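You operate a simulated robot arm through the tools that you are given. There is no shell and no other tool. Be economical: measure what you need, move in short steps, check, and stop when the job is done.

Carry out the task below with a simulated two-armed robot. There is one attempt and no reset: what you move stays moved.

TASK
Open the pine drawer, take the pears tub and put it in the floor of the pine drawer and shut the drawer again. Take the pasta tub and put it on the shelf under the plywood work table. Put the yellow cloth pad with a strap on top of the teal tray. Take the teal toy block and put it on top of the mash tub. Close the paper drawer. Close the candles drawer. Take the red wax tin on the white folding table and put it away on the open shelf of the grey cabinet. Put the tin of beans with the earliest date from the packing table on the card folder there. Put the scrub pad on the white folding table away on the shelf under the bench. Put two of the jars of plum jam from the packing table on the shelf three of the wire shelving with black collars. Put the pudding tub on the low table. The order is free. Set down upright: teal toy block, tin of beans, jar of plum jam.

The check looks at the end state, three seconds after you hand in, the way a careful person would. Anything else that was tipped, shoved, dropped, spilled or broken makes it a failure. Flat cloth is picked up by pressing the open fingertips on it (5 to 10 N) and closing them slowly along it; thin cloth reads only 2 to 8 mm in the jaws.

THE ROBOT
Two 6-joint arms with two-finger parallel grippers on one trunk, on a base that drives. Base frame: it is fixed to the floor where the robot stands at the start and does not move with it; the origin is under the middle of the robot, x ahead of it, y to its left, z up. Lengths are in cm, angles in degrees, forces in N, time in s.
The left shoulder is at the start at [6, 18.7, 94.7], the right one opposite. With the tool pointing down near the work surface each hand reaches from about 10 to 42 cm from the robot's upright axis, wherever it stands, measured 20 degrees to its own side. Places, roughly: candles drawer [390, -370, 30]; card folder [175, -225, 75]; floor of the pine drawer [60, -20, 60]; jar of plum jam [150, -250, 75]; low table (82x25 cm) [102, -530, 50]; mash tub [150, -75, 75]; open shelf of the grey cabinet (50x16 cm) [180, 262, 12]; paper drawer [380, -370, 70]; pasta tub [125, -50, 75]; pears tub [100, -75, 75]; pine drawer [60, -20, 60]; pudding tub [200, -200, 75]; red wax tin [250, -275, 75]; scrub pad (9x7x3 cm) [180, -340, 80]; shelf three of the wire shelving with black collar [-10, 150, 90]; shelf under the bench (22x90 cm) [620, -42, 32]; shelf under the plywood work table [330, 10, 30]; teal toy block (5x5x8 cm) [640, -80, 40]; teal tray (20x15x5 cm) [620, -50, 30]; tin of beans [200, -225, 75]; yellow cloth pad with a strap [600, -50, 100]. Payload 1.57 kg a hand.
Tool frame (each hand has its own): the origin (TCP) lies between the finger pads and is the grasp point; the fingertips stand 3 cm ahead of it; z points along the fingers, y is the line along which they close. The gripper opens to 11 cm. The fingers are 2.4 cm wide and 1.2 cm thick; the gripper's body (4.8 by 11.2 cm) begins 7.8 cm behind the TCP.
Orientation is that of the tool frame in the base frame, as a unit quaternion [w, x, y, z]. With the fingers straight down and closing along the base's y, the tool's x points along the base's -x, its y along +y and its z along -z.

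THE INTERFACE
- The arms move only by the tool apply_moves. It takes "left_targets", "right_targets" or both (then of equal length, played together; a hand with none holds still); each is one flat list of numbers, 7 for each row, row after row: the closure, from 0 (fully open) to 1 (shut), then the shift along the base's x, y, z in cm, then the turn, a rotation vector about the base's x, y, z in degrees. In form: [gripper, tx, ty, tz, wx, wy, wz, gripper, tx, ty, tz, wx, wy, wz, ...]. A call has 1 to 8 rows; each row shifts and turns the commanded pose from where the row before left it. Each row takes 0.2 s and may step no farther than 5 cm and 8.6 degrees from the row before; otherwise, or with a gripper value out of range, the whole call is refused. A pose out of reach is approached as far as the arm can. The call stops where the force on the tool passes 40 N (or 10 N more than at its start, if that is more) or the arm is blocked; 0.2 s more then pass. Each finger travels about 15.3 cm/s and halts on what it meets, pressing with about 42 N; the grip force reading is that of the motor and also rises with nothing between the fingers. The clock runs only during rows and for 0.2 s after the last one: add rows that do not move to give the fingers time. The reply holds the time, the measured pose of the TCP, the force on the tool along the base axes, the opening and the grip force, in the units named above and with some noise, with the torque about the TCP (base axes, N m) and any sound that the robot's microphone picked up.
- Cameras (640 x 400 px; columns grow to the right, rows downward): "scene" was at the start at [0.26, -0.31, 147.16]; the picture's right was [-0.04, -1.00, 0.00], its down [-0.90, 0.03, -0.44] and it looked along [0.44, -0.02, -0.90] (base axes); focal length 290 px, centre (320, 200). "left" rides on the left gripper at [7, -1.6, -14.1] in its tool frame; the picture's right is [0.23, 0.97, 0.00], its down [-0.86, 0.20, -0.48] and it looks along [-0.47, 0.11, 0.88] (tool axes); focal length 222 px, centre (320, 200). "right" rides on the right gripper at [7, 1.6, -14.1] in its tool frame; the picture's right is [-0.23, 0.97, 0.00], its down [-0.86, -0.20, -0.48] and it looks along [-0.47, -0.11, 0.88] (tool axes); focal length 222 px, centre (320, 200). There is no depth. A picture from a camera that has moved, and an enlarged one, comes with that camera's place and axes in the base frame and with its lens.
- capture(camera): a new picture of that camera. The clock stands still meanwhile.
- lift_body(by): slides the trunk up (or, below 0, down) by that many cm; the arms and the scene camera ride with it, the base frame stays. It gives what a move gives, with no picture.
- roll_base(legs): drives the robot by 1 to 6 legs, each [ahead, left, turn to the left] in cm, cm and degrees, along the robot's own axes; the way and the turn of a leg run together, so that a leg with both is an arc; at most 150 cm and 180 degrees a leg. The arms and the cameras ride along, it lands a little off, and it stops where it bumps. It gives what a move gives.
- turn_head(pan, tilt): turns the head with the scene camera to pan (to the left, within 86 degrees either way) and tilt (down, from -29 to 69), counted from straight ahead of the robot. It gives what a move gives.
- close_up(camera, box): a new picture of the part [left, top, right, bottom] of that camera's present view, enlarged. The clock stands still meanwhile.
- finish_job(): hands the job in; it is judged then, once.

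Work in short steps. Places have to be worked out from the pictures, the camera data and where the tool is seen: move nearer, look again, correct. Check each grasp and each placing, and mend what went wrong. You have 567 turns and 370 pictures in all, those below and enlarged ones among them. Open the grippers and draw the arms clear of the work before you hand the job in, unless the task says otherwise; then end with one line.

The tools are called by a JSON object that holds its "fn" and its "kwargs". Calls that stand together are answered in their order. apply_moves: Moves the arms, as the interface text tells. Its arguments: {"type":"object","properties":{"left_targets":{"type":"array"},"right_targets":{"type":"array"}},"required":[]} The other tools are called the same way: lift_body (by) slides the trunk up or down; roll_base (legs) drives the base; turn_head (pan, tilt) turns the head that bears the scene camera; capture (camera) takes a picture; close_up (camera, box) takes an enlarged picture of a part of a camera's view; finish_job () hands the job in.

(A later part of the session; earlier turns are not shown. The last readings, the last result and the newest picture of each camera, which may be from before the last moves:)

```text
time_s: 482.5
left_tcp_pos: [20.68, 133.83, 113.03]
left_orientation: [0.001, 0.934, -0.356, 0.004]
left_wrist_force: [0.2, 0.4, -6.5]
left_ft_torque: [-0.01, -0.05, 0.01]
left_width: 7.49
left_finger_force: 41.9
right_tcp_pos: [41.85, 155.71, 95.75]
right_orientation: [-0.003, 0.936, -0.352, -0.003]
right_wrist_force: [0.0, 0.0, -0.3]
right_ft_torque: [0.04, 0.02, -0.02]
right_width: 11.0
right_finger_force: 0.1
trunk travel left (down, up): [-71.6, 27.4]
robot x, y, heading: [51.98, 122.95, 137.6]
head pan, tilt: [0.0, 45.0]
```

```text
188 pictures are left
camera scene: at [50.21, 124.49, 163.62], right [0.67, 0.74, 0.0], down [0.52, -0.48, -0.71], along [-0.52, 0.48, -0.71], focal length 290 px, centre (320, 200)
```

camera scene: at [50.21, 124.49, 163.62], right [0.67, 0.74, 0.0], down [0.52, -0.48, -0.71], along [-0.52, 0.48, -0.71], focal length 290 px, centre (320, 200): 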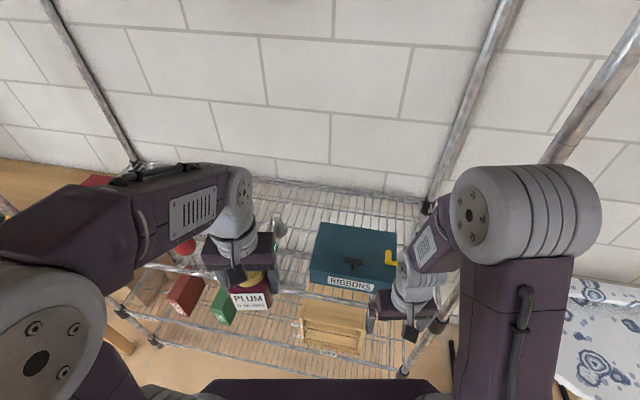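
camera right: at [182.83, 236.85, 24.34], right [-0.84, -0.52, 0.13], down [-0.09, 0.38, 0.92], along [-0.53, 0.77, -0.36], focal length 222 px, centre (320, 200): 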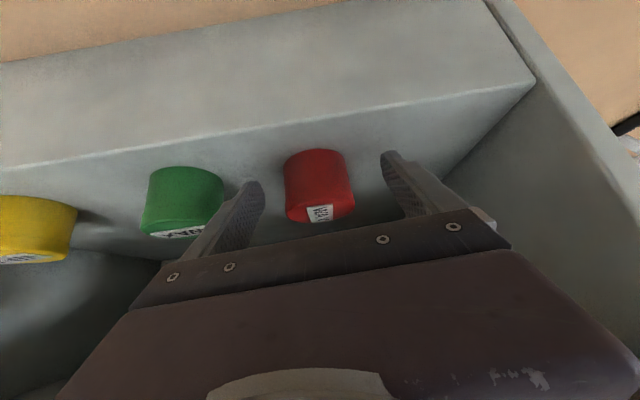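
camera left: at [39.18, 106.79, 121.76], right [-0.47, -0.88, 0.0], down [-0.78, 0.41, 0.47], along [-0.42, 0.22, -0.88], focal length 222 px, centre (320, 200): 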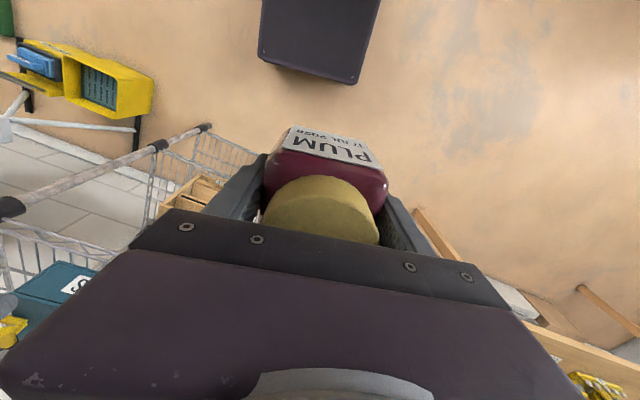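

I raise the right hand clear of the RIBBONS box, then advance 20.

{"fn": "apply_moves", "kwargs": {"right_targets": [0, 0, 0, 4.5, 0, 0, 0, 0, 0, 0, 4.5, 0, 0, 0, 0, 0, 0, 4.5, 0, 0, 0, 0, 0.7, -0.7, 4.5, 0, 0, 0, 0, 0.7, -0.7, 4.5, 0, 0, 0]}}

{"fn": "roll_base", "kwargs": {"legs": [[19, 0, 0]]}}

{"fn": "capture", "kwargs": {"camera": "scene"}}

{"fn": "capture", "kwargs": {"camera": "left"}}

```text
time_s: 483.7
left_tcp_pos: [20.57, 133.74, 113.15]
left_orientation: [0.002, 0.934, -0.357, 0.003]
left_wrist_force: [0.3, -0.5, -5.8]
left_ft_torque: [0.0, -0.02, -0.04]
left_width: 7.5
left_finger_force: 42.0
right_tcp_pos: [43.38, 154.49, 118.3]
right_orientation: [-0.004, 0.936, -0.352, -0.003]
right_wrist_force: [-0.3, -0.7, -0.2]
right_ft_torque: [0.02, -0.02, 0.02]
right_width: 11.01
right_finger_force: 0.0
trunk travel left (down, up): [-71.6, 27.4]
robot x, y, heading: [51.67, 123.31, 137.5]
head pan, tilt: [0.0, 45.0]
```

```text
time_s: 485.0
left_tcp_pos: [10.8, 143.53, 112.89]
left_orientation: [0.004, 0.931, -0.366, 0.006]
left_wrist_force: [-0.1, 1.3, -6.7]
left_ft_torque: [-0.07, -0.08, -0.03]
left_width: 7.47
left_finger_force: 41.9
right_tcp_pos: [33.73, 163.85, 118.12]
right_orientation: [-0.002, 0.932, -0.362, -0.001]
right_wrist_force: [-0.1, 1.0, 0.0]
right_ft_torque: [-0.09, -0.05, -0.01]
right_width: 10.99
right_finger_force: 0.0
trunk travel left (down, up): [-71.6, 27.4]
robot x, y, heading: [41.73, 131.44, 136.4]
head pan, tilt: [0.0, 45.0]
stopped in leg 1: the robot was blocked; the commanded pose is now the measured one
```

```text
187 pictures are left
camera scene: at [39.91, 133.8, 163.61], right [0.69, 0.72, 0.0], down [0.51, -0.49, -0.7], along [-0.51, 0.48, -0.71], focal length 290 px, centre (320, 200)
```

scene: 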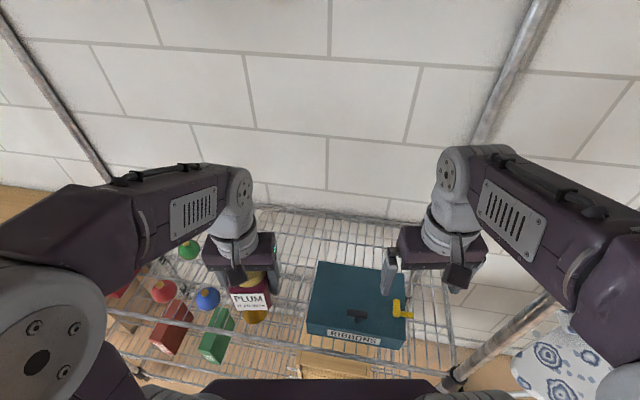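

```text
186 pictures are left
camera left: at [16.69, 140.14, 127.09], right [-0.5, -0.87, 0.01], down [-0.77, 0.44, 0.47], along [-0.41, 0.23, -0.88], focal length 222 px, centre (320, 200)
```

left: 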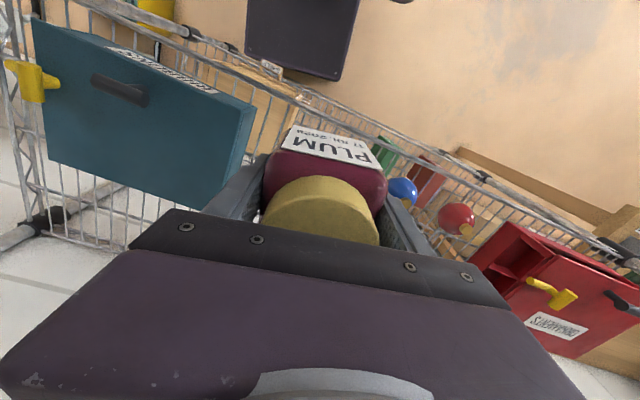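

The base met the lower shelf; I ease back 1 cm and reach the rest with the arm (target ≈ [-8.5,161.5]).

{"fn": "roll_base", "kwargs": {"legs": [[-1, 0, 0]]}}

{"fn": "apply_moves", "kwargs": {"left_targets": [1, -3.2, 3, 0, 0, 0, 0, 1, -3.2, 3, 0, 0, 0, 0, 1, -3.2, 3, 0, 0, 0, 0, 1, -3.2, 3, 0, 0, 0, 0, 1, -3, 2.8, 0, 0, 0, 0, 1, -2, 2, 0, 0, 0, 0]}}

{"fn": "capture", "kwargs": {"camera": "left"}}

{"fn": "capture", "kwargs": {"camera": "scene"}}

```text
time_s: 485.8
left_tcp_pos: [11.35, 142.57, 113.01]
left_orientation: [0.002, 0.93, -0.367, 0.006]
left_wrist_force: [-1.1, -0.4, -6.2]
left_ft_torque: [-0.02, -0.05, 0.03]
left_width: 7.47
left_finger_force: 41.6
right_tcp_pos: [34.46, 162.8, 118.2]
right_orientation: [-0.004, 0.933, -0.36, -0.001]
right_wrist_force: [-1.0, -0.1, 0.1]
right_ft_torque: [-0.06, -0.02, -0.02]
right_width: 11.05
right_finger_force: 0.1
trunk travel left (down, up): [-71.6, 27.4]
robot x, y, heading: [42.4, 130.99, 136.5]
head pan, tilt: [0.0, 45.0]
```

```text
time_s: 487.2
left_tcp_pos: [-6.29, 159.28, 113.1]
left_orientation: [0.002, 0.93, -0.367, 0.006]
left_wrist_force: [0.2, 0.6, -5.5]
left_ft_torque: [-0.04, -0.04, -0.01]
left_width: 7.49
left_finger_force: 42.1
right_tcp_pos: [34.65, 162.71, 118.28]
right_orientation: [-0.003, 0.933, -0.36, -0.003]
right_wrist_force: [0.0, 0.4, -0.1]
right_ft_torque: [-0.01, 0.0, 0.0]
right_width: 11.02
right_finger_force: 0.1
trunk travel left (down, up): [-71.6, 27.4]
robot x, y, heading: [42.64, 131.29, 136.5]
head pan, tilt: [0.0, 45.0]
```

```text
185 pictures are left
camera left: at [-0.3, 155.79, 127.29], right [-0.5, -0.87, 0.0], down [-0.77, 0.44, 0.47], along [-0.41, 0.23, -0.88], focal length 222 px, centre (320, 200)
```

left: 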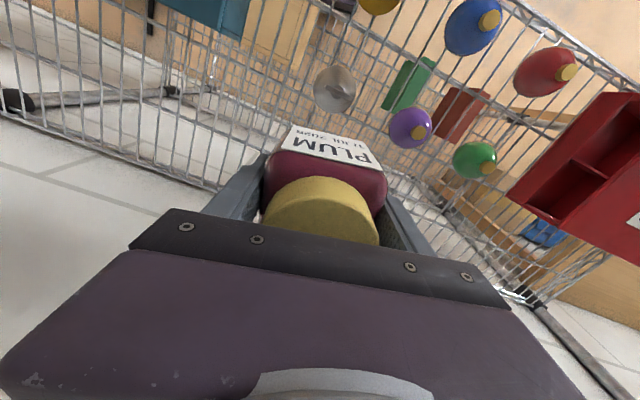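

```text
184 pictures are left
camera scene: at [40.84, 132.54, 163.62], right [0.69, 0.72, 0.0], down [0.51, -0.49, -0.71], along [-0.51, 0.49, -0.71], focal length 290 px, centre (320, 200)
```

scene: 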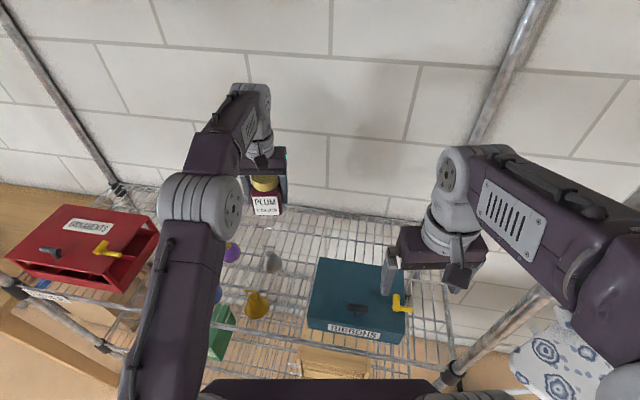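

Reachable. The silver bell is only ~6 cm from the drop point, so I go 3.5 cm further back, then lower.

{"fn": "apply_moves", "kwargs": {"left_targets": [1, -1.4, 1.2, 0, 0, 0, 0, 1, -1.2, 1.2, 0, 0, 0, 0, 1, 0, 0, -3.5, 0, 0, 0, 1, 0, 0, -3.5, 0, 0, 0]}}

{"fn": "capture", "kwargs": {"camera": "left"}}

```text
time_s: 488.2
left_tcp_pos: [-7.77, 160.08, 105.52]
left_orientation: [0.001, 0.93, -0.367, 0.005]
left_wrist_force: [0.2, -0.2, -6.6]
left_ft_torque: [-0.03, -0.06, 0.02]
left_width: 7.47
left_finger_force: 41.8
left hand out of reach, approached as far as the arm can: row 2
right_tcp_pos: [34.63, 162.73, 118.21]
right_orientation: [-0.003, 0.932, -0.362, -0.001]
right_wrist_force: [-0.1, -0.6, -0.1]
right_ft_torque: [-0.02, -0.01, -0.03]
right_width: 11.01
right_finger_force: 0.0
trunk travel left (down, up): [-71.6, 27.4]
robot x, y, heading: [42.35, 130.88, 136.1]
head pan, tilt: [0.0, 45.0]
```

```text
183 pictures are left
camera left: at [-1.7, 156.66, 119.58], right [-0.5, -0.87, 0.0], down [-0.76, 0.44, 0.47], along [-0.41, 0.23, -0.88], focal length 222 px, centre (320, 200)
```

left: 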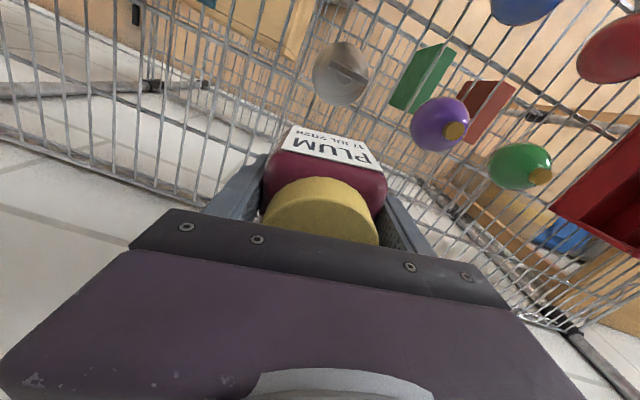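

Clear of the bell by ~1 cm. Lower further with a touch more reach back.

{"fn": "apply_moves", "kwargs": {"left_targets": [1, 0, 0, -3, 0, 0, 0, 1, -0.5, 0.5, -3, 0, 0, 0, 1, -0.4, 0.4, -2.5, 0, 0, 0]}}

{"fn": "capture", "kwargs": {"camera": "left"}}

```text
time_s: 489.0
left_tcp_pos: [-8.62, 160.99, 96.82]
left_orientation: [0.001, 0.931, -0.366, 0.004]
left_wrist_force: [-0.4, 1.1, -5.7]
left_ft_torque: [-0.03, 0.0, -0.02]
left_width: 7.51
left_finger_force: 41.8
right_tcp_pos: [34.58, 162.76, 118.26]
right_orientation: [-0.004, 0.932, -0.362, -0.002]
right_wrist_force: [-0.2, 0.3, 0.4]
right_ft_torque: [-0.02, -0.04, 0.03]
right_width: 11.01
right_finger_force: 0.1
trunk travel left (down, up): [-71.6, 27.4]
robot x, y, heading: [42.22, 130.95, 136.5]
head pan, tilt: [0.0, 45.0]
```

```text
182 pictures are left
camera left: at [-2.56, 157.48, 110.95], right [-0.5, -0.87, 0.0], down [-0.76, 0.44, 0.47], along [-0.41, 0.23, -0.88], focal length 222 px, centre (320, 200)
```

left: 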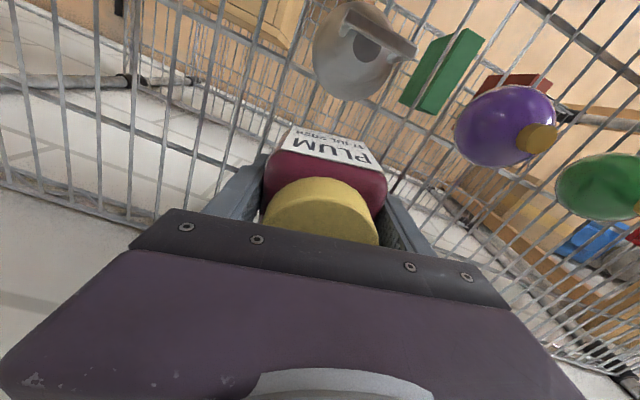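

Continue to contact.

{"fn": "apply_moves", "kwargs": {"left_targets": [1, 0, 0, -1, 0, 0, 0, 1, 0, 0, -0.8, 0, 0, 0, 1, 0, 0, -0.7, 0, 0, 0]}}

{"fn": "apply_moves", "kwargs": {"left_targets": [1, 0, 0, -0.6, 0, 0, 0, 1, 0, 0, -0.6, 0, 0, 0]}}

```text
time_s: 489.6
left_tcp_pos: [-8.58, 160.85, 96.1]
left_orientation: [-0.001, 0.93, -0.367, -0.004]
left_wrist_force: [5.2, -6.5, 21.5]
left_ft_torque: [-0.14, -0.94, -0.25]
left_width: 7.49
left_finger_force: 42.3
right_tcp_pos: [34.93, 162.4, 118.41]
right_orientation: [-0.004, 0.933, -0.36, -0.004]
right_wrist_force: [-0.2, 1.0, 0.0]
right_ft_torque: [0.01, -0.01, 0.06]
right_width: 10.99
right_finger_force: 0.1
trunk travel left (down, up): [-71.6, 27.4]
robot x, y, heading: [42.47, 131.11, 136.6]
head pan, tilt: [0.0, 45.0]
stopped in row 3 (left hand): the force on the tool passed its limit (the readings are from after the stop); the commanded pose is now the measured one
```

```text
time_s: 490.2
left_tcp_pos: [-8.59, 161.11, 94.67]
left_orientation: [-0.001, 0.931, -0.366, -0.003]
left_wrist_force: [-1.5, -0.8, 22.0]
left_ft_torque: [0.06, -0.35, 0.11]
left_width: 7.48
left_finger_force: 41.8
right_tcp_pos: [34.96, 162.48, 118.4]
right_orientation: [-0.004, 0.933, -0.361, -0.004]
right_wrist_force: [-0.7, 0.3, 0.5]
right_ft_torque: [0.0, 0.0, 0.0]
right_width: 10.99
right_finger_force: 0.0
trunk travel left (down, up): [-71.6, 27.4]
robot x, y, heading: [42.22, 130.88, 136.2]
head pan, tilt: [0.0, 45.0]
```

Contact at ~94.7. Look before releasing.

{"fn": "capture", "kwargs": {"camera": "left"}}

{"fn": "close_up", "kwargs": {"camera": "scene", "box": [190, 140, 350, 260]}}

```text
181 pictures are left
camera left: at [-2.35, 157.44, 108.64], right [-0.5, -0.87, 0.0], down [-0.76, 0.43, 0.48], along [-0.42, 0.24, -0.87], focal length 222 px, centre (320, 200)
```

left: 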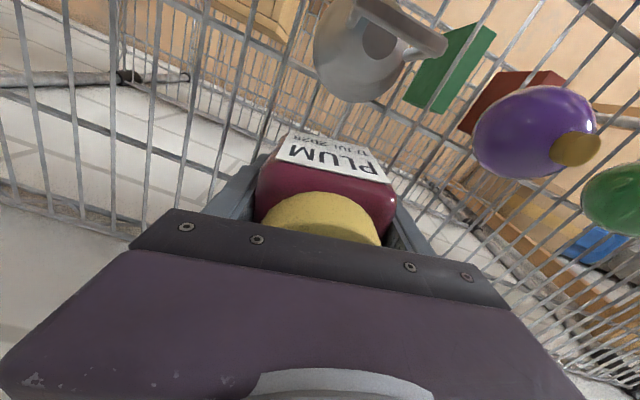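

```text
3.33 times, centred on (270, 200) of scene
camera zoom: at [41.32, 132.15, 163.62], right [0.69, 0.72, 0.0], down [0.51, -0.49, -0.71], along [-0.51, 0.49, -0.71], focal length 968 px, centre (487, 200)
```

zoom: 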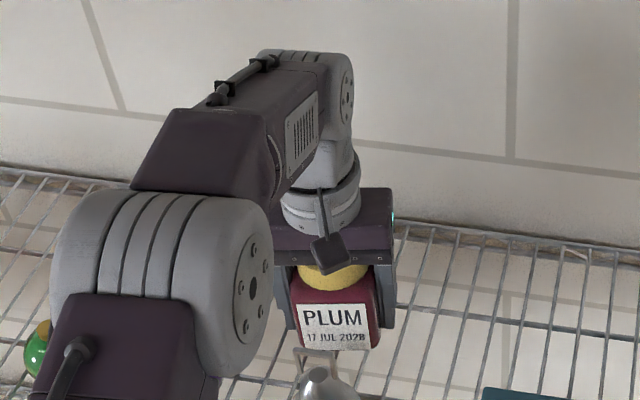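

Jar stands on the shelf (slid a little in the grip). Release and rise.

{"fn": "apply_moves", "kwargs": {"left_targets": [0.6, 0, 0, 0, 0, 0, 0, 0, 0, 0, 0, 0, 0, 0, 0, 0, 0, 0, 0, 0, 0, 0, 0, 0, 2, 0, 0, 0, 0, 0, 0, 4, 0, 0, 0, 0, 0, 0, 4, 0, 0, 0, 0, 0, 0, 4, 0, 0, 0]}}

{"fn": "capture", "kwargs": {"camera": "left"}}

```text
time_s: 491.8
left_tcp_pos: [-8.67, 160.97, 108.48]
left_orientation: [0.0, 0.931, -0.366, -0.002]
left_wrist_force: [-0.6, -1.1, -0.3]
left_ft_torque: [0.01, -0.02, 0.04]
left_width: 10.99
left_finger_force: 0.0
right_tcp_pos: [34.67, 162.46, 118.32]
right_orientation: [-0.003, 0.932, -0.361, -0.002]
right_wrist_force: [0.4, 0.6, 0.1]
right_ft_torque: [0.0, 0.01, 0.0]
right_width: 11.01
right_finger_force: 0.1
trunk travel left (down, up): [-71.6, 27.4]
robot x, y, heading: [42.43, 130.8, 136.5]
head pan, tilt: [0.0, 45.0]
```

```text
179 pictures are left
camera left: at [-2.56, 157.45, 122.5], right [-0.5, -0.87, 0.0], down [-0.76, 0.44, 0.48], along [-0.42, 0.24, -0.88], focal length 222 px, centre (320, 200)
```

left: 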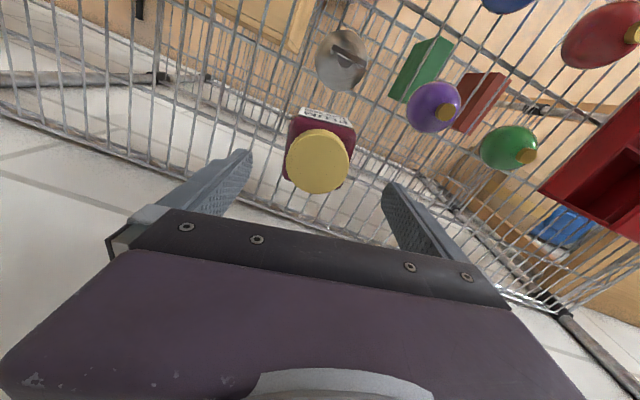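

Jar 1 stands upright. Retract the arm over the items and back out toward the packing table.

{"fn": "apply_moves", "kwargs": {"left_targets": [0, 0, 0, 4.5, 0, 0, 0, 0, 3.2, -3, 1.5, 0, 0, 0, 0, 3.2, -3, 0, 0, 0, 0, 0, 3.2, -3, 0, 0, 0, 0, 0, 3.2, -3, 0, 0, 0, 0, 0, 3.2, -3, 0, 0, 0, 0, 0, 3, -2.8, 0, 0, 0, 0]}}

{"fn": "roll_base", "kwargs": {"legs": [[-50, 0, 0], [0, 0, -136.5]]}}

```text
time_s: 493.4
left_tcp_pos: [11.19, 142.4, 114.2]
left_orientation: [-0.001, 0.931, -0.366, -0.003]
left_wrist_force: [0.9, 0.1, 0.9]
left_ft_torque: [0.0, 0.03, -0.02]
left_width: 10.98
left_finger_force: 0.1
left hand out of reach, approached as far as the arm can: row 1
right_tcp_pos: [34.89, 162.5, 118.33]
right_orientation: [-0.004, 0.932, -0.362, -0.004]
right_wrist_force: [0.6, -0.4, -0.6]
right_ft_torque: [0.02, 0.0, 0.0]
right_width: 10.96
right_finger_force: 0.1
trunk travel left (down, up): [-71.6, 27.4]
robot x, y, heading: [42.37, 130.79, 136.5]
head pan, tilt: [0.0, 45.0]
```

```text
time_s: 502.0
left_tcp_pos: [109.35, 109.9, 114.16]
left_orientation: [0.001, -0.005, 1.0, 0.0]
left_wrist_force: [0.4, 0.8, 0.5]
left_ft_torque: [-0.02, -0.01, -0.01]
left_width: 11.0
left_finger_force: 0.0
right_tcp_pos: [105.84, 79.19, 118.18]
right_orientation: [0.005, -0.01, 1.0, -0.003]
right_wrist_force: [0.3, 0.8, 0.7]
right_ft_torque: [-0.02, 0.0, 0.02]
right_width: 11.01
right_finger_force: 0.2
trunk travel left (down, up): [-71.6, 27.4]
robot x, y, heading: [78.44, 96.74, -0.2]
head pan, tilt: [0.0, 45.0]
```

Now back to the packing table's right end for the second jar and on to the scrub pad.

{"fn": "roll_base", "kwargs": {"legs": [[52, -56, 0], [55, -51, 0], [16, -90, 0], [-50, -62, 0], [-80, -58, 0], [0, -45, 37]]}}

{"fn": "turn_head", "kwargs": {"pan": 0, "tilt": 40}}

{"fn": "capture", "kwargs": {"camera": "scene"}}

```text
time_s: 525.0
left_tcp_pos: [98.54, -231.07, 114.05]
left_orientation: [0.002, -0.331, 0.944, 0.0]
left_wrist_force: [-0.1, 0.6, 0.3]
left_ft_torque: [-0.02, 0.02, 0.01]
left_width: 11.01
left_finger_force: 0.0
right_tcp_pos: [114.85, -257.31, 118.33]
right_orientation: [0.005, -0.336, 0.942, 0.0]
right_wrist_force: [-0.1, -0.1, -0.4]
right_ft_torque: [-0.01, -0.01, 0.02]
right_width: 11.0
right_finger_force: 0.0
trunk travel left (down, up): [-71.6, 27.4]
robot x, y, heading: [82.48, -260.76, 38.2]
head pan, tilt: [0.0, 45.0]
```

```text
time_s: 525.6
left_tcp_pos: [98.5, -231.13, 114.2]
left_orientation: [0.002, -0.331, 0.943, 0.0]
left_wrist_force: [0.5, 0.1, -0.3]
left_ft_torque: [0.03, -0.01, 0.02]
left_width: 10.99
left_finger_force: 0.0
right_tcp_pos: [115.02, -257.28, 118.27]
right_orientation: [0.004, -0.337, 0.942, 0.0]
right_wrist_force: [0.8, -0.6, 0.5]
right_ft_torque: [-0.02, 0.03, -0.01]
right_width: 10.99
right_finger_force: 0.0
trunk travel left (down, up): [-71.6, 27.4]
robot x, y, heading: [82.51, -260.7, 38.0]
head pan, tilt: [0.0, 40.0]
```

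```text
178 pictures are left
camera scene: at [84.65, -259.09, 164.35], right [0.62, -0.79, 0.0], down [-0.51, -0.4, -0.77], along [0.6, 0.47, -0.64], focal length 290 px, centre (320, 200)
```

scene: 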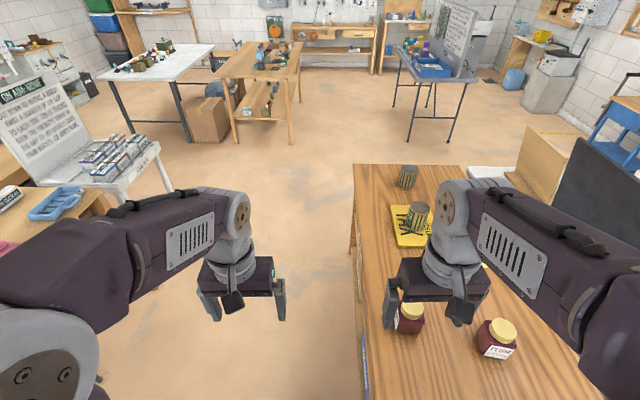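

I'll take the nearer jar (≈[136.5,-252.5]) with the left hand: back 4, slide right 42.

{"fn": "roll_base", "kwargs": {"legs": [[-5, 0, 0], [0, -42, 0]]}}

{"fn": "capture", "kwargs": {"camera": "left"}}

{"fn": "capture", "kwargs": {"camera": "scene"}}

```text
time_s: 528.7
left_tcp_pos: [119.94, -266.48, 114.1]
left_orientation: [0.002, -0.336, 0.942, 0.0]
left_wrist_force: [0.2, 0.0, 0.2]
left_ft_torque: [0.02, 0.0, 0.02]
left_width: 11.01
left_finger_force: 0.1
right_tcp_pos: [136.58, -292.64, 118.36]
right_orientation: [0.004, -0.342, 0.94, -0.001]
right_wrist_force: [0.0, -0.4, 0.5]
right_ft_torque: [0.02, 0.02, 0.01]
right_width: 11.0
right_finger_force: 0.0
trunk travel left (down, up): [-71.6, 27.4]
robot x, y, heading: [104.5, -296.43, 38.6]
head pan, tilt: [0.0, 40.0]
```

```text
177 pictures are left
camera left: at [115.52, -272.18, 128.11], right [-0.79, 0.61, 0.0], down [0.53, 0.69, 0.48], along [0.29, 0.38, -0.88], focal length 222 px, centre (320, 200)
```

left: 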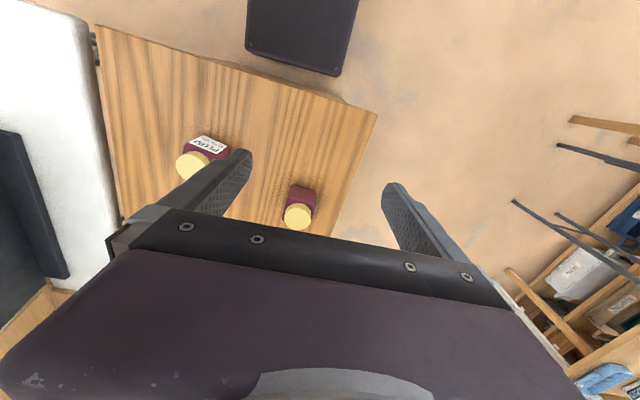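

```text
176 pictures are left
camera scene: at [106.31, -294.59, 164.35], right [0.62, -0.78, 0.0], down [-0.5, -0.4, -0.77], along [0.6, 0.48, -0.64], focal length 290 px, centre (320, 200)
```

scene: 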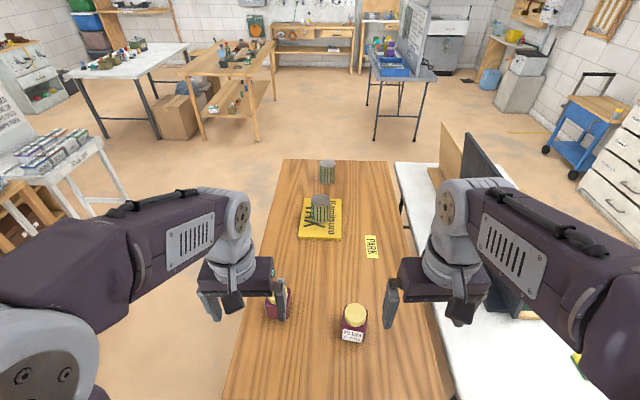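

Jar at [136.4,-253.3], straight ahead of the left hand. Move above it.

{"fn": "apply_moves", "kwargs": {"left_targets": [0, 3.3, 2.6, 0, 0, 0, 0, 0, 3.3, 2.6, -2, 0, 0, 0, 0, 3.3, 2.6, -2, 0, 0, 0, 0, 3.3, 2.6, -2, 0, 0, 0, 0, 3.2, 2.7, -2, 0, 0, 0, 0, 0, 0, -4, 0, 0, 0, 0, 0, 0, -4, 0, 0, 0]}}

{"fn": "capture", "kwargs": {"camera": "left"}}

```text
time_s: 530.3
left_tcp_pos: [136.44, -253.62, 98.05]
left_orientation: [0.002, -0.336, 0.942, 0.0]
left_wrist_force: [-1.2, 0.3, -0.2]
left_ft_torque: [-0.04, 0.02, -0.02]
left_width: 10.96
left_finger_force: 0.0
right_tcp_pos: [136.71, -292.7, 118.25]
right_orientation: [0.003, -0.341, 0.94, -0.002]
right_wrist_force: [-0.8, -0.4, 0.7]
right_ft_torque: [0.0, 0.01, 0.0]
right_width: 11.03
right_finger_force: 0.0
trunk travel left (down, up): [-71.6, 27.4]
robot x, y, heading: [104.28, -295.82, 38.5]
head pan, tilt: [0.0, 40.0]
```

```text
175 pictures are left
camera left: at [131.92, -259.29, 112.07], right [-0.79, 0.61, 0.0], down [0.53, 0.69, 0.48], along [0.29, 0.38, -0.88], focal length 222 px, centre (320, 200)
```

left: 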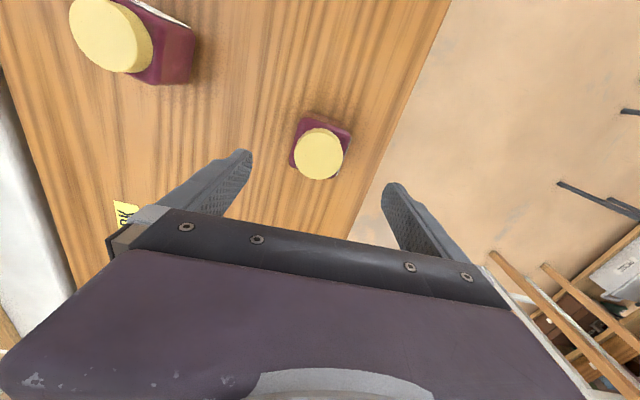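

Small correction forward (1.1 cm), descend to 79.4 and grip.

{"fn": "apply_moves", "kwargs": {"left_targets": [0, 0.9, 0.7, -4, 0, 0, 0, 0, 0, 0, -4.8, 0, 0, 0, 0, 0, 0, -4.8, 0, 0, 0, 0, 0, 0, -4.8, 0, 0, 0, 0.5, 0, 0, 0, 0, 0, 0, 1, 0, 0, 0, 0, 0, 0, 1, 0, 0, 0, 0, 0, 0]}}

{"fn": "apply_moves", "kwargs": {"left_targets": [1, 0, 0, 3, 0, 0, 0, 1, 0, 0, 4, 0, 0, 0, 1, 0, 0, 4, 0, 0, 0, 1, 0, 0, 4, 0, 0, 0, 1, -3, -2.4, 3, 0, 0, 0, 1, -3, -2.4, 3, 0, 0, 0, 1, -3, -2.4, 3, 0, 0, 0, 1, -3, -2.4, 2, 0, 0, 0]}}

{"fn": "capture", "kwargs": {"camera": "left"}}

```text
time_s: 531.9
left_tcp_pos: [137.25, -252.72, 79.49]
left_orientation: [0.0, -0.336, 0.942, 0.001]
left_wrist_force: [-0.6, -0.3, 0.2]
left_ft_torque: [-0.05, -0.11, -0.04]
left_width: 7.47
left_finger_force: 41.8
right_tcp_pos: [136.79, -292.74, 118.28]
right_orientation: [0.005, -0.342, 0.94, -0.002]
right_wrist_force: [-0.6, -1.3, 0.1]
right_ft_torque: [-0.02, 0.02, 0.0]
right_width: 11.0
right_finger_force: 0.0
trunk travel left (down, up): [-71.6, 27.4]
robot x, y, heading: [104.57, -296.26, 38.9]
head pan, tilt: [0.0, 40.0]
```

```text
time_s: 533.7
left_tcp_pos: [124.88, -262.58, 105.84]
left_orientation: [0.003, -0.335, 0.942, 0.001]
left_wrist_force: [-0.4, 0.0, -5.7]
left_ft_torque: [-0.01, 0.03, 0.04]
left_width: 7.49
left_finger_force: 41.9
right_tcp_pos: [136.57, -292.8, 118.29]
right_orientation: [0.005, -0.342, 0.94, 0.0]
right_wrist_force: [-0.6, 0.2, 0.1]
right_ft_torque: [0.03, -0.02, -0.02]
right_width: 10.99
right_finger_force: 0.0
trunk travel left (down, up): [-71.6, 27.4]
robot x, y, heading: [104.73, -295.9, 38.4]
head pan, tilt: [0.0, 40.0]
```

```text
174 pictures are left
camera left: at [120.4, -268.15, 119.72], right [-0.79, 0.61, 0.0], down [0.53, 0.69, 0.48], along [0.3, 0.38, -0.88], focal length 222 px, centre (320, 200)
```

left: 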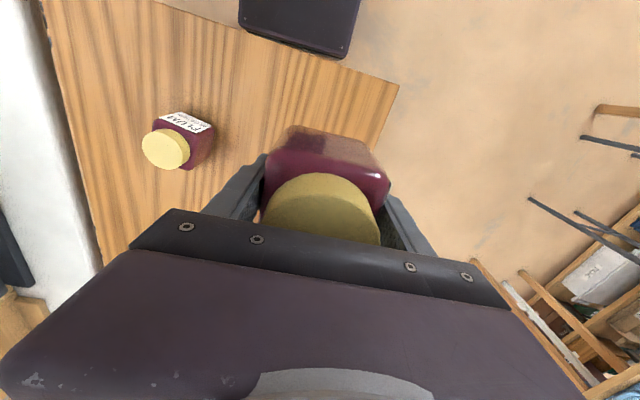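

Jar 2 held. Back off and slide right to the white table's right end for the scrub pad.

{"fn": "roll_base", "kwargs": {"legs": [[-14, 0, 0], [0, -62, 0]]}}

{"fn": "capture", "kwargs": {"camera": "scene"}}

{"fn": "capture", "kwargs": {"camera": "right"}}

```text
time_s: 538.2
left_tcp_pos: [153.08, -319.94, 105.54]
left_orientation: [0.001, -0.333, 0.943, 0.0]
left_wrist_force: [0.3, -0.8, -6.2]
left_ft_torque: [-0.02, 0.05, 0.01]
left_width: 7.48
left_finger_force: 42.3
right_tcp_pos: [164.51, -350.32, 118.26]
right_orientation: [0.004, -0.337, 0.941, -0.002]
right_wrist_force: [0.1, -0.2, 0.2]
right_ft_torque: [0.03, -0.02, -0.02]
right_width: 11.0
right_finger_force: 0.0
trunk travel left (down, up): [-71.6, 27.4]
robot x, y, heading: [132.14, -353.73, 38.3]
head pan, tilt: [0.0, 40.0]
```

```text
173 pictures are left
camera scene: at [134.1, -352.02, 164.35], right [0.62, -0.79, 0.0], down [-0.5, -0.4, -0.77], along [0.6, 0.47, -0.64], focal length 290 px, centre (320, 200)
```

scene: 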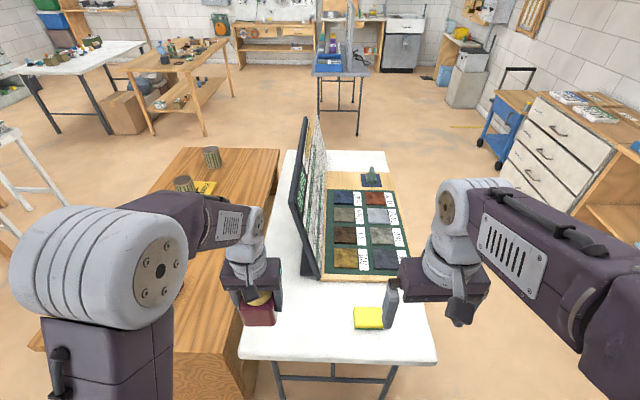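

```text
172 pictures are left
camera right: at [157.94, -353.46, 132.46], right [-0.44, 0.9, 0.0], down [0.78, 0.39, 0.49], along [0.44, 0.21, -0.87], focal length 222 px, centre (320, 200)
```

right: 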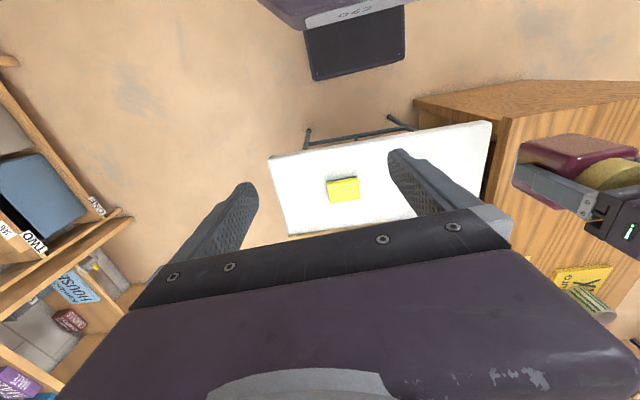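

Pad at ≈[180,-335.6]. Move the right hand above it.

{"fn": "apply_moves", "kwargs": {"right_targets": [0, 2.6, 2.4, -3, 0, 0, 0, 0, 2.6, 2.4, -3, 0, 0, 0, 0, 2.6, 2.4, -3, 0, 0, 0, 0, 2.6, 2.4, -3, 0, 0, 0, 0, 2.6, 2.5, -3, 0, 0, 0, 0, 2.6, 2.5, -3, 0, 0, 0, 0, 0, 0, -4, 0, 0, 0]}}

{"fn": "capture", "kwargs": {"camera": "right"}}

```text
time_s: 539.8
left_tcp_pos: [153.12, -319.98, 105.66]
left_orientation: [0.0, -0.334, 0.943, 0.0]
left_wrist_force: [0.0, 0.2, -6.6]
left_ft_torque: [-0.02, 0.0, 0.0]
left_width: 7.47
left_finger_force: 41.7
right_tcp_pos: [180.03, -335.67, 96.15]
right_orientation: [0.004, -0.338, 0.941, -0.001]
right_wrist_force: [-0.6, -1.0, -1.2]
right_ft_torque: [0.0, -0.02, 0.01]
right_width: 10.97
right_finger_force: 0.0
trunk travel left (down, up): [-71.6, 27.4]
robot x, y, heading: [131.9, -353.71, 37.9]
head pan, tilt: [0.0, 40.0]
```

```text
171 pictures are left
camera right: at [173.56, -338.9, 110.29], right [-0.44, 0.9, 0.0], down [0.78, 0.39, 0.49], along [0.44, 0.21, -0.87], focal length 222 px, centre (320, 200)
```

right: 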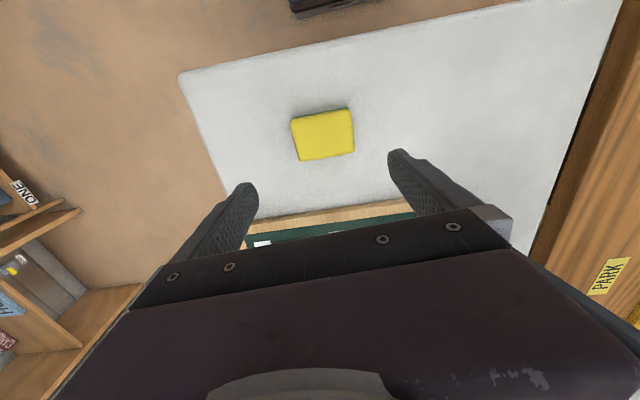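

Aligned. Descend to TCP 78.3 and grip.

{"fn": "apply_moves", "kwargs": {"right_targets": [0, 0, 0, -4.5, 0, 0, 0, 0, 0, 0, -4.5, 0, 0, 0, 0, 0, 0, -4.5, 0, 0, 0, 0, 0, 0, -3, 0, 0, 0, 0, 0, 0, -1.4, 0, 0, 0]}}

{"fn": "apply_moves", "kwargs": {"right_targets": [0.3, 0, 0, 0, 0, 0, 0, 1, 0, 0, 0, 0, 0, 0, 1, 0, 0, 0, 0, 0, 0]}}

{"fn": "capture", "kwargs": {"camera": "right"}}

```text
time_s: 541.0
left_tcp_pos: [153.1, -319.9, 105.7]
left_orientation: [0.002, -0.333, 0.943, 0.001]
left_wrist_force: [0.6, -0.2, -6.3]
left_ft_torque: [0.04, 0.01, 0.0]
left_width: 7.5
left_finger_force: 42.0
right_tcp_pos: [180.04, -335.7, 78.26]
right_orientation: [0.004, -0.338, 0.941, -0.001]
right_wrist_force: [-0.9, 0.1, -0.4]
right_ft_torque: [0.0, -0.01, 0.0]
right_width: 10.98
right_finger_force: 0.0
trunk travel left (down, up): [-71.6, 27.4]
robot x, y, heading: [131.96, -353.97, 38.3]
head pan, tilt: [0.0, 40.0]
```

```text
time_s: 541.8
left_tcp_pos: [153.08, -319.91, 105.6]
left_orientation: [0.002, -0.334, 0.943, 0.001]
left_wrist_force: [-0.5, -0.1, -6.0]
left_ft_torque: [0.0, 0.0, -0.01]
left_width: 7.48
left_finger_force: 41.6
right_tcp_pos: [179.97, -335.79, 78.32]
right_orientation: [0.003, -0.338, 0.941, -0.001]
right_wrist_force: [0.2, -1.1, 0.4]
right_ft_torque: [0.03, 0.03, 0.0]
right_width: 8.84
right_finger_force: 42.1
trunk travel left (down, up): [-71.6, 27.4]
robot x, y, heading: [132.04, -353.77, 38.2]
head pan, tilt: [0.0, 40.0]
```

```text
170 pictures are left
camera right: at [173.58, -338.88, 92.46], right [-0.44, 0.9, 0.0], down [0.78, 0.39, 0.49], along [0.44, 0.21, -0.87], focal length 222 px, centre (320, 200)
```

right: 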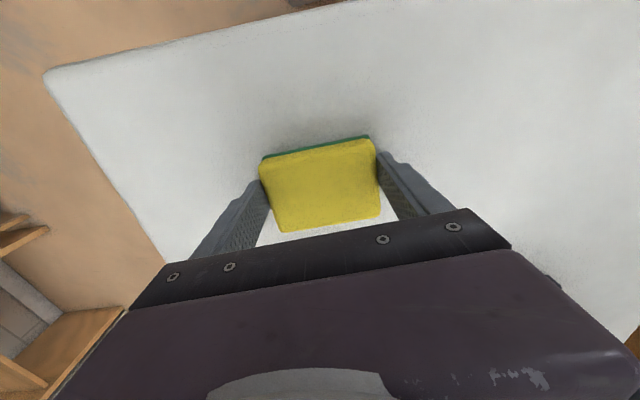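

Pad gripped. Lift, retract and drive back to the wire shelving.

{"fn": "apply_moves", "kwargs": {"right_targets": [1, 0, 0, 3, 0, 0, 0, 1, 0, 0, 4.5, 0, 0, 0, 1, 0, 0, 4.5, 0, 0, 0, 1, -2, -1.6, 4, 0, 0, 0, 1, -3, -2.4, 3, 0, 0, 0, 1, -3, -2.4, 3, 0, 0, 0, 1, -3, -2.4, 3, 0, 0, 0, 1, -3, -2.4, 2, 0, 0, 0]}}

{"fn": "roll_base", "kwargs": {"legs": [[-15, 0, 0], [-20, 100, 0], [0, 0, -38], [80, 58, 0], [60, 65, 0]]}}

```text
time_s: 543.6
left_tcp_pos: [153.03, -320.05, 105.74]
left_orientation: [0.002, -0.333, 0.943, 0.001]
left_wrist_force: [1.1, -0.6, -5.5]
left_ft_torque: [0.0, -0.01, 0.0]
left_width: 7.47
left_finger_force: 41.5
right_tcp_pos: [165.71, -347.09, 105.57]
right_orientation: [0.004, -0.338, 0.941, -0.001]
right_wrist_force: [-0.2, -0.3, 0.1]
right_ft_torque: [0.01, 0.0, -0.05]
right_width: 8.85
right_finger_force: 41.9
trunk travel left (down, up): [-71.6, 27.4]
robot x, y, heading: [132.08, -353.61, 38.3]
head pan, tilt: [0.0, 40.0]
```

```text
time_s: 554.8
left_tcp_pos: [128.16, -249.15, 105.81]
left_orientation: [0.002, 0.046, 0.999, 0.002]
left_wrist_force: [-1.0, 0.5, -5.0]
left_ft_torque: [0.0, -0.08, -0.02]
left_width: 7.49
left_finger_force: 41.8
right_tcp_pos: [118.68, -277.5, 105.42]
right_orientation: [0.006, 0.039, 0.999, -0.002]
right_wrist_force: [-0.7, 0.9, 0.0]
right_ft_torque: [-0.04, -0.03, 0.03]
right_width: 8.84
right_finger_force: 42.0
trunk travel left (down, up): [-71.6, 27.4]
robot x, y, heading: [90.36, -258.79, -6.0]
head pan, tilt: [0.0, 40.0]
stopped in leg 4: the robot was blocked; the commanded pose is now the measured one
```

I steered into the packing table's corner. Stop and check for disturbance.

{"fn": "turn_head", "kwargs": {"pan": 15, "tilt": 45}}

{"fn": "capture", "kwargs": {"camera": "scene"}}

{"fn": "capture", "kwargs": {"camera": "right"}}

```text
time_s: 555.6
left_tcp_pos: [128.74, -249.11, 105.53]
left_orientation: [0.001, 0.045, 0.999, -0.001]
left_wrist_force: [0.1, 0.3, -6.5]
left_ft_torque: [-0.01, 0.06, -0.01]
left_width: 7.47
left_finger_force: 42.2
right_tcp_pos: [119.09, -277.48, 105.47]
right_orientation: [0.002, 0.039, 0.999, -0.002]
right_wrist_force: [0.4, 0.2, 0.0]
right_ft_torque: [0.02, 0.02, 0.03]
right_width: 8.81
right_finger_force: 41.9
trunk travel left (down, up): [-71.6, 27.4]
robot x, y, heading: [90.33, -258.94, -5.7]
head pan, tilt: [15.0, 45.0]
```

```text
169 pictures are left
camera scene: at [92.41, -256.94, 163.62], right [0.16, -0.99, 0.0], down [-0.7, -0.11, -0.71], along [0.7, 0.11, -0.71], focal length 290 px, centre (320, 200)
```

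scene: 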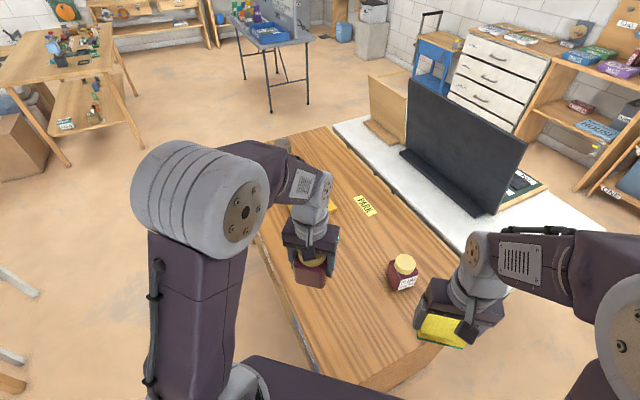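

```text
168 pictures are left
camera right: at [112.19, -275.19, 119.62], right [0.3, 0.95, 0.0], down [0.83, -0.26, 0.49], along [0.46, -0.15, -0.87], focal length 222 px, centre (320, 200)
```

right: 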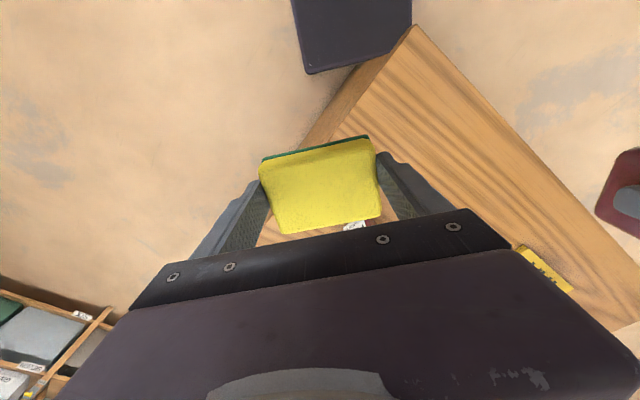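

Nothing displaced (jar still at the same place). I back off and take the proper route.

{"fn": "roll_base", "kwargs": {"legs": [[-35, 0, 0], [0, 0, 5.7], [4, 42, 0], [50, 28, 0], [40, 25, 0], [50, 60, 0]]}}

{"fn": "roll_base", "kwargs": {"legs": [[-15, 90, 0], [-55, 51, 0], [-52, 56, 0]]}}

```text
time_s: 569.6
left_tcp_pos: [235.13, -83.84, 105.64]
left_orientation: [0.001, -0.024, 1.0, 0.0]
left_wrist_force: [0.7, 0.1, -5.1]
left_ft_torque: [0.01, 0.04, -0.02]
left_width: 7.48
left_finger_force: 41.8
right_tcp_pos: [229.39, -113.19, 105.38]
right_orientation: [0.004, -0.03, 1.0, -0.002]
right_wrist_force: [-0.2, -0.1, -0.7]
right_ft_torque: [0.04, -0.02, 0.02]
right_width: 8.83
right_finger_force: 42.1
trunk travel left (down, up): [-71.6, 27.4]
robot x, y, heading: [198.18, -98.47, 1.9]
head pan, tilt: [15.0, 45.0]
```

```text
time_s: 581.8
left_tcp_pos: [105.64, 107.03, 105.68]
left_orientation: [0.0, -0.025, 1.0, 0.0]
left_wrist_force: [0.7, 0.3, -5.2]
left_ft_torque: [-0.01, 0.05, 0.04]
left_width: 7.46
left_finger_force: 42.0
right_tcp_pos: [100.14, 77.52, 105.4]
right_orientation: [0.004, -0.032, 0.999, -0.002]
right_wrist_force: [-0.1, 0.4, -0.1]
right_ft_torque: [0.02, 0.0, 0.02]
right_width: 8.84
right_finger_force: 41.9
trunk travel left (down, up): [-71.6, 27.4]
robot x, y, heading: [68.81, 92.16, 2.3]
head pan, tilt: [15.0, 45.0]
```

Better spot for jar 2: behind the RIBBONS box, right of jar 1 (≈[4,168]). Turn to the shelf and move up.

{"fn": "roll_base", "kwargs": {"legs": [[0, 0, 136], [0, -21, 0], [28, 0, 0]]}}

{"fn": "turn_head", "kwargs": {"pan": 0, "tilt": 45}}

{"fn": "capture", "kwargs": {"camera": "scene"}}

```text
time_s: 590.6
left_tcp_pos: [24.94, 140.39, 105.63]
left_orientation: [0.0, 0.937, -0.349, -0.001]
left_wrist_force: [0.5, -0.2, -5.6]
left_ft_torque: [-0.01, -0.05, 0.02]
left_width: 7.48
left_finger_force: 41.6
right_tcp_pos: [49.31, 157.74, 105.5]
right_orientation: [-0.003, 0.939, -0.344, -0.003]
right_wrist_force: [-0.2, 0.2, 0.0]
right_ft_torque: [-0.03, 0.0, -0.01]
right_width: 8.83
right_finger_force: 41.6
trunk travel left (down, up): [-71.6, 27.4]
robot x, y, heading: [61.72, 125.99, 138.6]
head pan, tilt: [15.0, 45.0]
```

```text
time_s: 591.3
left_tcp_pos: [24.76, 140.46, 105.65]
left_orientation: [-0.001, 0.937, -0.349, 0.0]
left_wrist_force: [-0.2, 0.5, -5.3]
left_ft_torque: [-0.05, -0.01, 0.02]
left_width: 7.49
left_finger_force: 42.2
right_tcp_pos: [49.25, 157.93, 105.41]
right_orientation: [-0.003, 0.939, -0.345, -0.003]
right_wrist_force: [0.2, 0.6, 0.2]
right_ft_torque: [0.03, 0.02, -0.02]
right_width: 8.83
right_finger_force: 41.5
trunk travel left (down, up): [-71.6, 27.4]
robot x, y, heading: [61.81, 125.63, 138.7]
head pan, tilt: [0.0, 45.0]
```

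```text
167 pictures are left
camera scene: at [60.05, 127.23, 163.62], right [0.66, 0.75, 0.0], down [0.53, -0.47, -0.71], along [-0.53, 0.47, -0.71], focal length 290 px, centre (320, 200)
```

scene: 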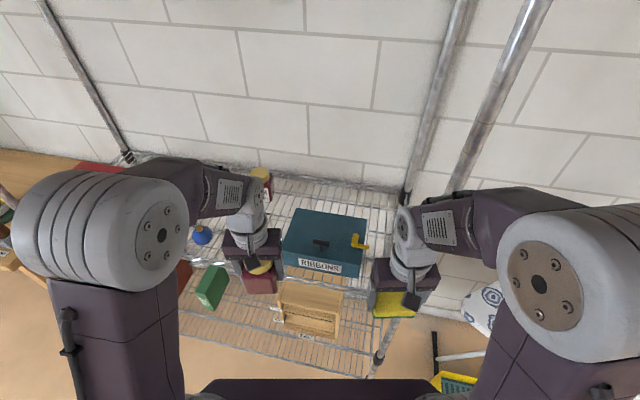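

I bring the left hand to l≈7, z≈117 and tuck the right hand in and up, away from the post.

{"fn": "apply_moves", "kwargs": {"left_targets": [1, 1, 1.1, 3, 0, 0, 0, 1, 1, 1.1, 3, 0, 0, 0, 1, 1, 1.1, 3, 0, 0, 0, 1, 1, 1.1, 2.5, 0, 0, 0], "right_targets": [1, 1.2, -1, 4, 0, 0, 0, 1, 1.2, -1, 4, 0, 0, 0, 1, 1.2, -1, 4, 0, 0, 0, 1, 0, -1, 3, 0, 0, 0]}}

{"fn": "roll_base", "kwargs": {"legs": [[13, 0, -0.5]]}}

{"fn": "capture", "kwargs": {"camera": "scene"}}

{"fn": "capture", "kwargs": {"camera": "left"}}

```text
time_s: 592.3
left_tcp_pos: [29.11, 144.83, 117.32]
left_orientation: [0.0, 0.937, -0.349, -0.001]
left_wrist_force: [0.0, 0.3, -5.7]
left_ft_torque: [-0.01, -0.01, -0.03]
left_width: 7.46
left_finger_force: 42.0
right_tcp_pos: [52.75, 153.97, 120.43]
right_orientation: [-0.003, 0.939, -0.344, -0.002]
right_wrist_force: [0.6, 0.3, -1.2]
right_ft_torque: [0.05, 0.02, 0.01]
right_width: 8.83
right_finger_force: 41.9
trunk travel left (down, up): [-71.6, 27.4]
robot x, y, heading: [61.31, 125.95, 138.4]
head pan, tilt: [0.0, 45.0]
```

```text
time_s: 593.6
left_tcp_pos: [19.39, 153.72, 117.2]
left_orientation: [0.0, 0.935, -0.353, -0.001]
left_wrist_force: [0.2, -0.6, -5.9]
left_ft_torque: [-0.02, -0.04, -0.01]
left_width: 7.48
left_finger_force: 42.3
right_tcp_pos: [43.13, 162.61, 120.31]
right_orientation: [-0.003, 0.937, -0.349, -0.002]
right_wrist_force: [0.0, -0.5, 0.0]
right_ft_torque: [0.09, -0.03, 0.0]
right_width: 8.84
right_finger_force: 42.1
trunk travel left (down, up): [-71.6, 27.4]
robot x, y, heading: [51.58, 134.61, 138.3]
head pan, tilt: [0.0, 45.0]
```

```text
166 pictures are left
camera scene: at [50.49, 135.73, 163.63], right [0.67, 0.74, 0.0], down [0.53, -0.47, -0.71], along [-0.53, 0.47, -0.71], focal length 290 px, centre (320, 200)
```

scene: 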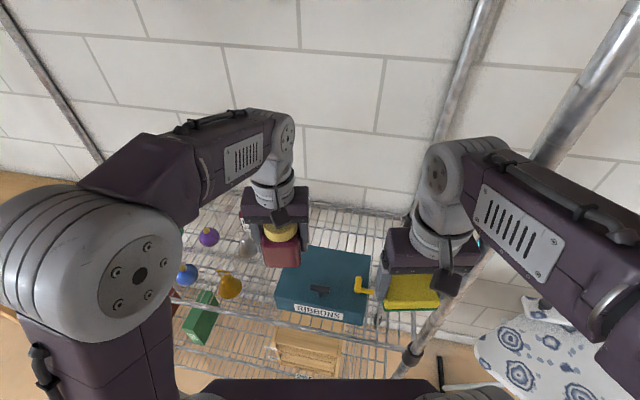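

```text
165 pictures are left
camera left: at [25.65, 150.33, 131.23], right [-0.47, -0.88, 0.0], down [-0.77, 0.42, 0.48], along [-0.42, 0.23, -0.88], focal length 222 px, centre (320, 200)
```

left: 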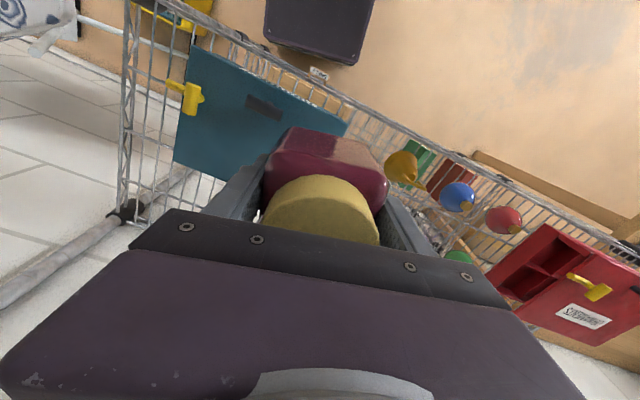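

Move jar 2 forward 21 cm over the box at z≈117.

{"fn": "apply_moves", "kwargs": {"left_targets": [1, -3.1, 2.8, 0, 0, 0, 0, 1, -3.1, 2.8, 0, 0, 0, 0, 1, -3.1, 2.8, 0, 0, 0, 0, 1, -3.1, 2.8, 0, 0, 0, 0, 1, -3.1, 2.8, 0, 0, 0, 0]}}

{"fn": "capture", "kwargs": {"camera": "left"}}

{"fn": "capture", "kwargs": {"camera": "scene"}}

```text
time_s: 594.8
left_tcp_pos: [6.12, 165.03, 116.1]
left_orientation: [0.001, 0.935, -0.353, 0.001]
left_wrist_force: [0.5, -0.2, -5.2]
left_ft_torque: [-0.01, 0.0, 0.0]
left_width: 7.49
left_finger_force: 42.0
left hand out of reach, approached as far as the arm can: row 5
right_tcp_pos: [42.91, 162.79, 120.27]
right_orientation: [-0.004, 0.937, -0.348, -0.001]
right_wrist_force: [-3.9, -1.2, 0.4]
right_ft_torque: [0.0, 0.06, 0.17]
right_width: 8.81
right_finger_force: 42.4
trunk travel left (down, up): [-71.6, 27.4]
robot x, y, heading: [51.76, 134.68, 138.1]
head pan, tilt: [0.0, 45.0]
```

```text
164 pictures are left
camera left: at [12.34, 161.71, 130.08], right [-0.47, -0.88, 0.0], down [-0.77, 0.42, 0.48], along [-0.42, 0.22, -0.88], focal length 222 px, centre (320, 200)
```

left: 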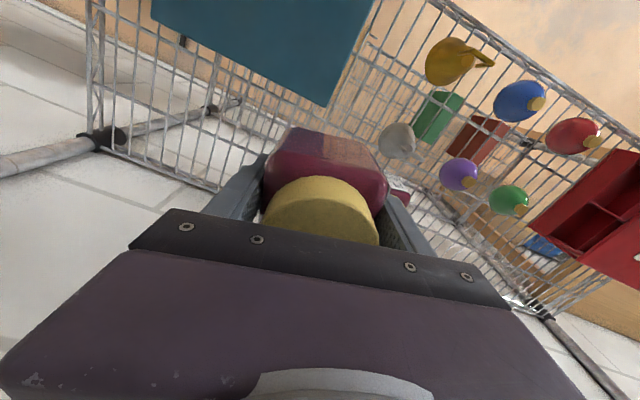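

```text
163 pictures are left
camera scene: at [50.33, 135.9, 163.62], right [0.67, 0.74, 0.0], down [0.53, -0.47, -0.71], along [-0.52, 0.47, -0.71], focal length 290 px, centre (320, 200)
```

scene: 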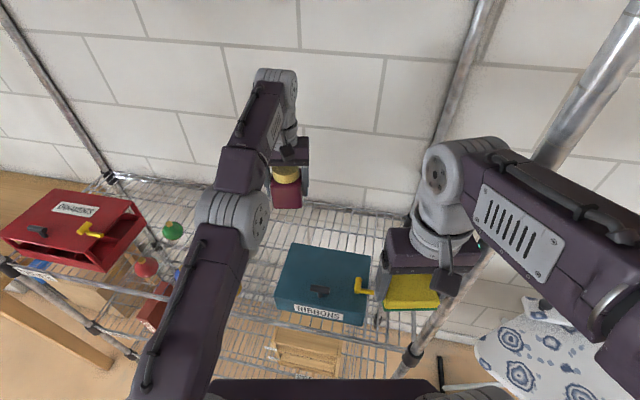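

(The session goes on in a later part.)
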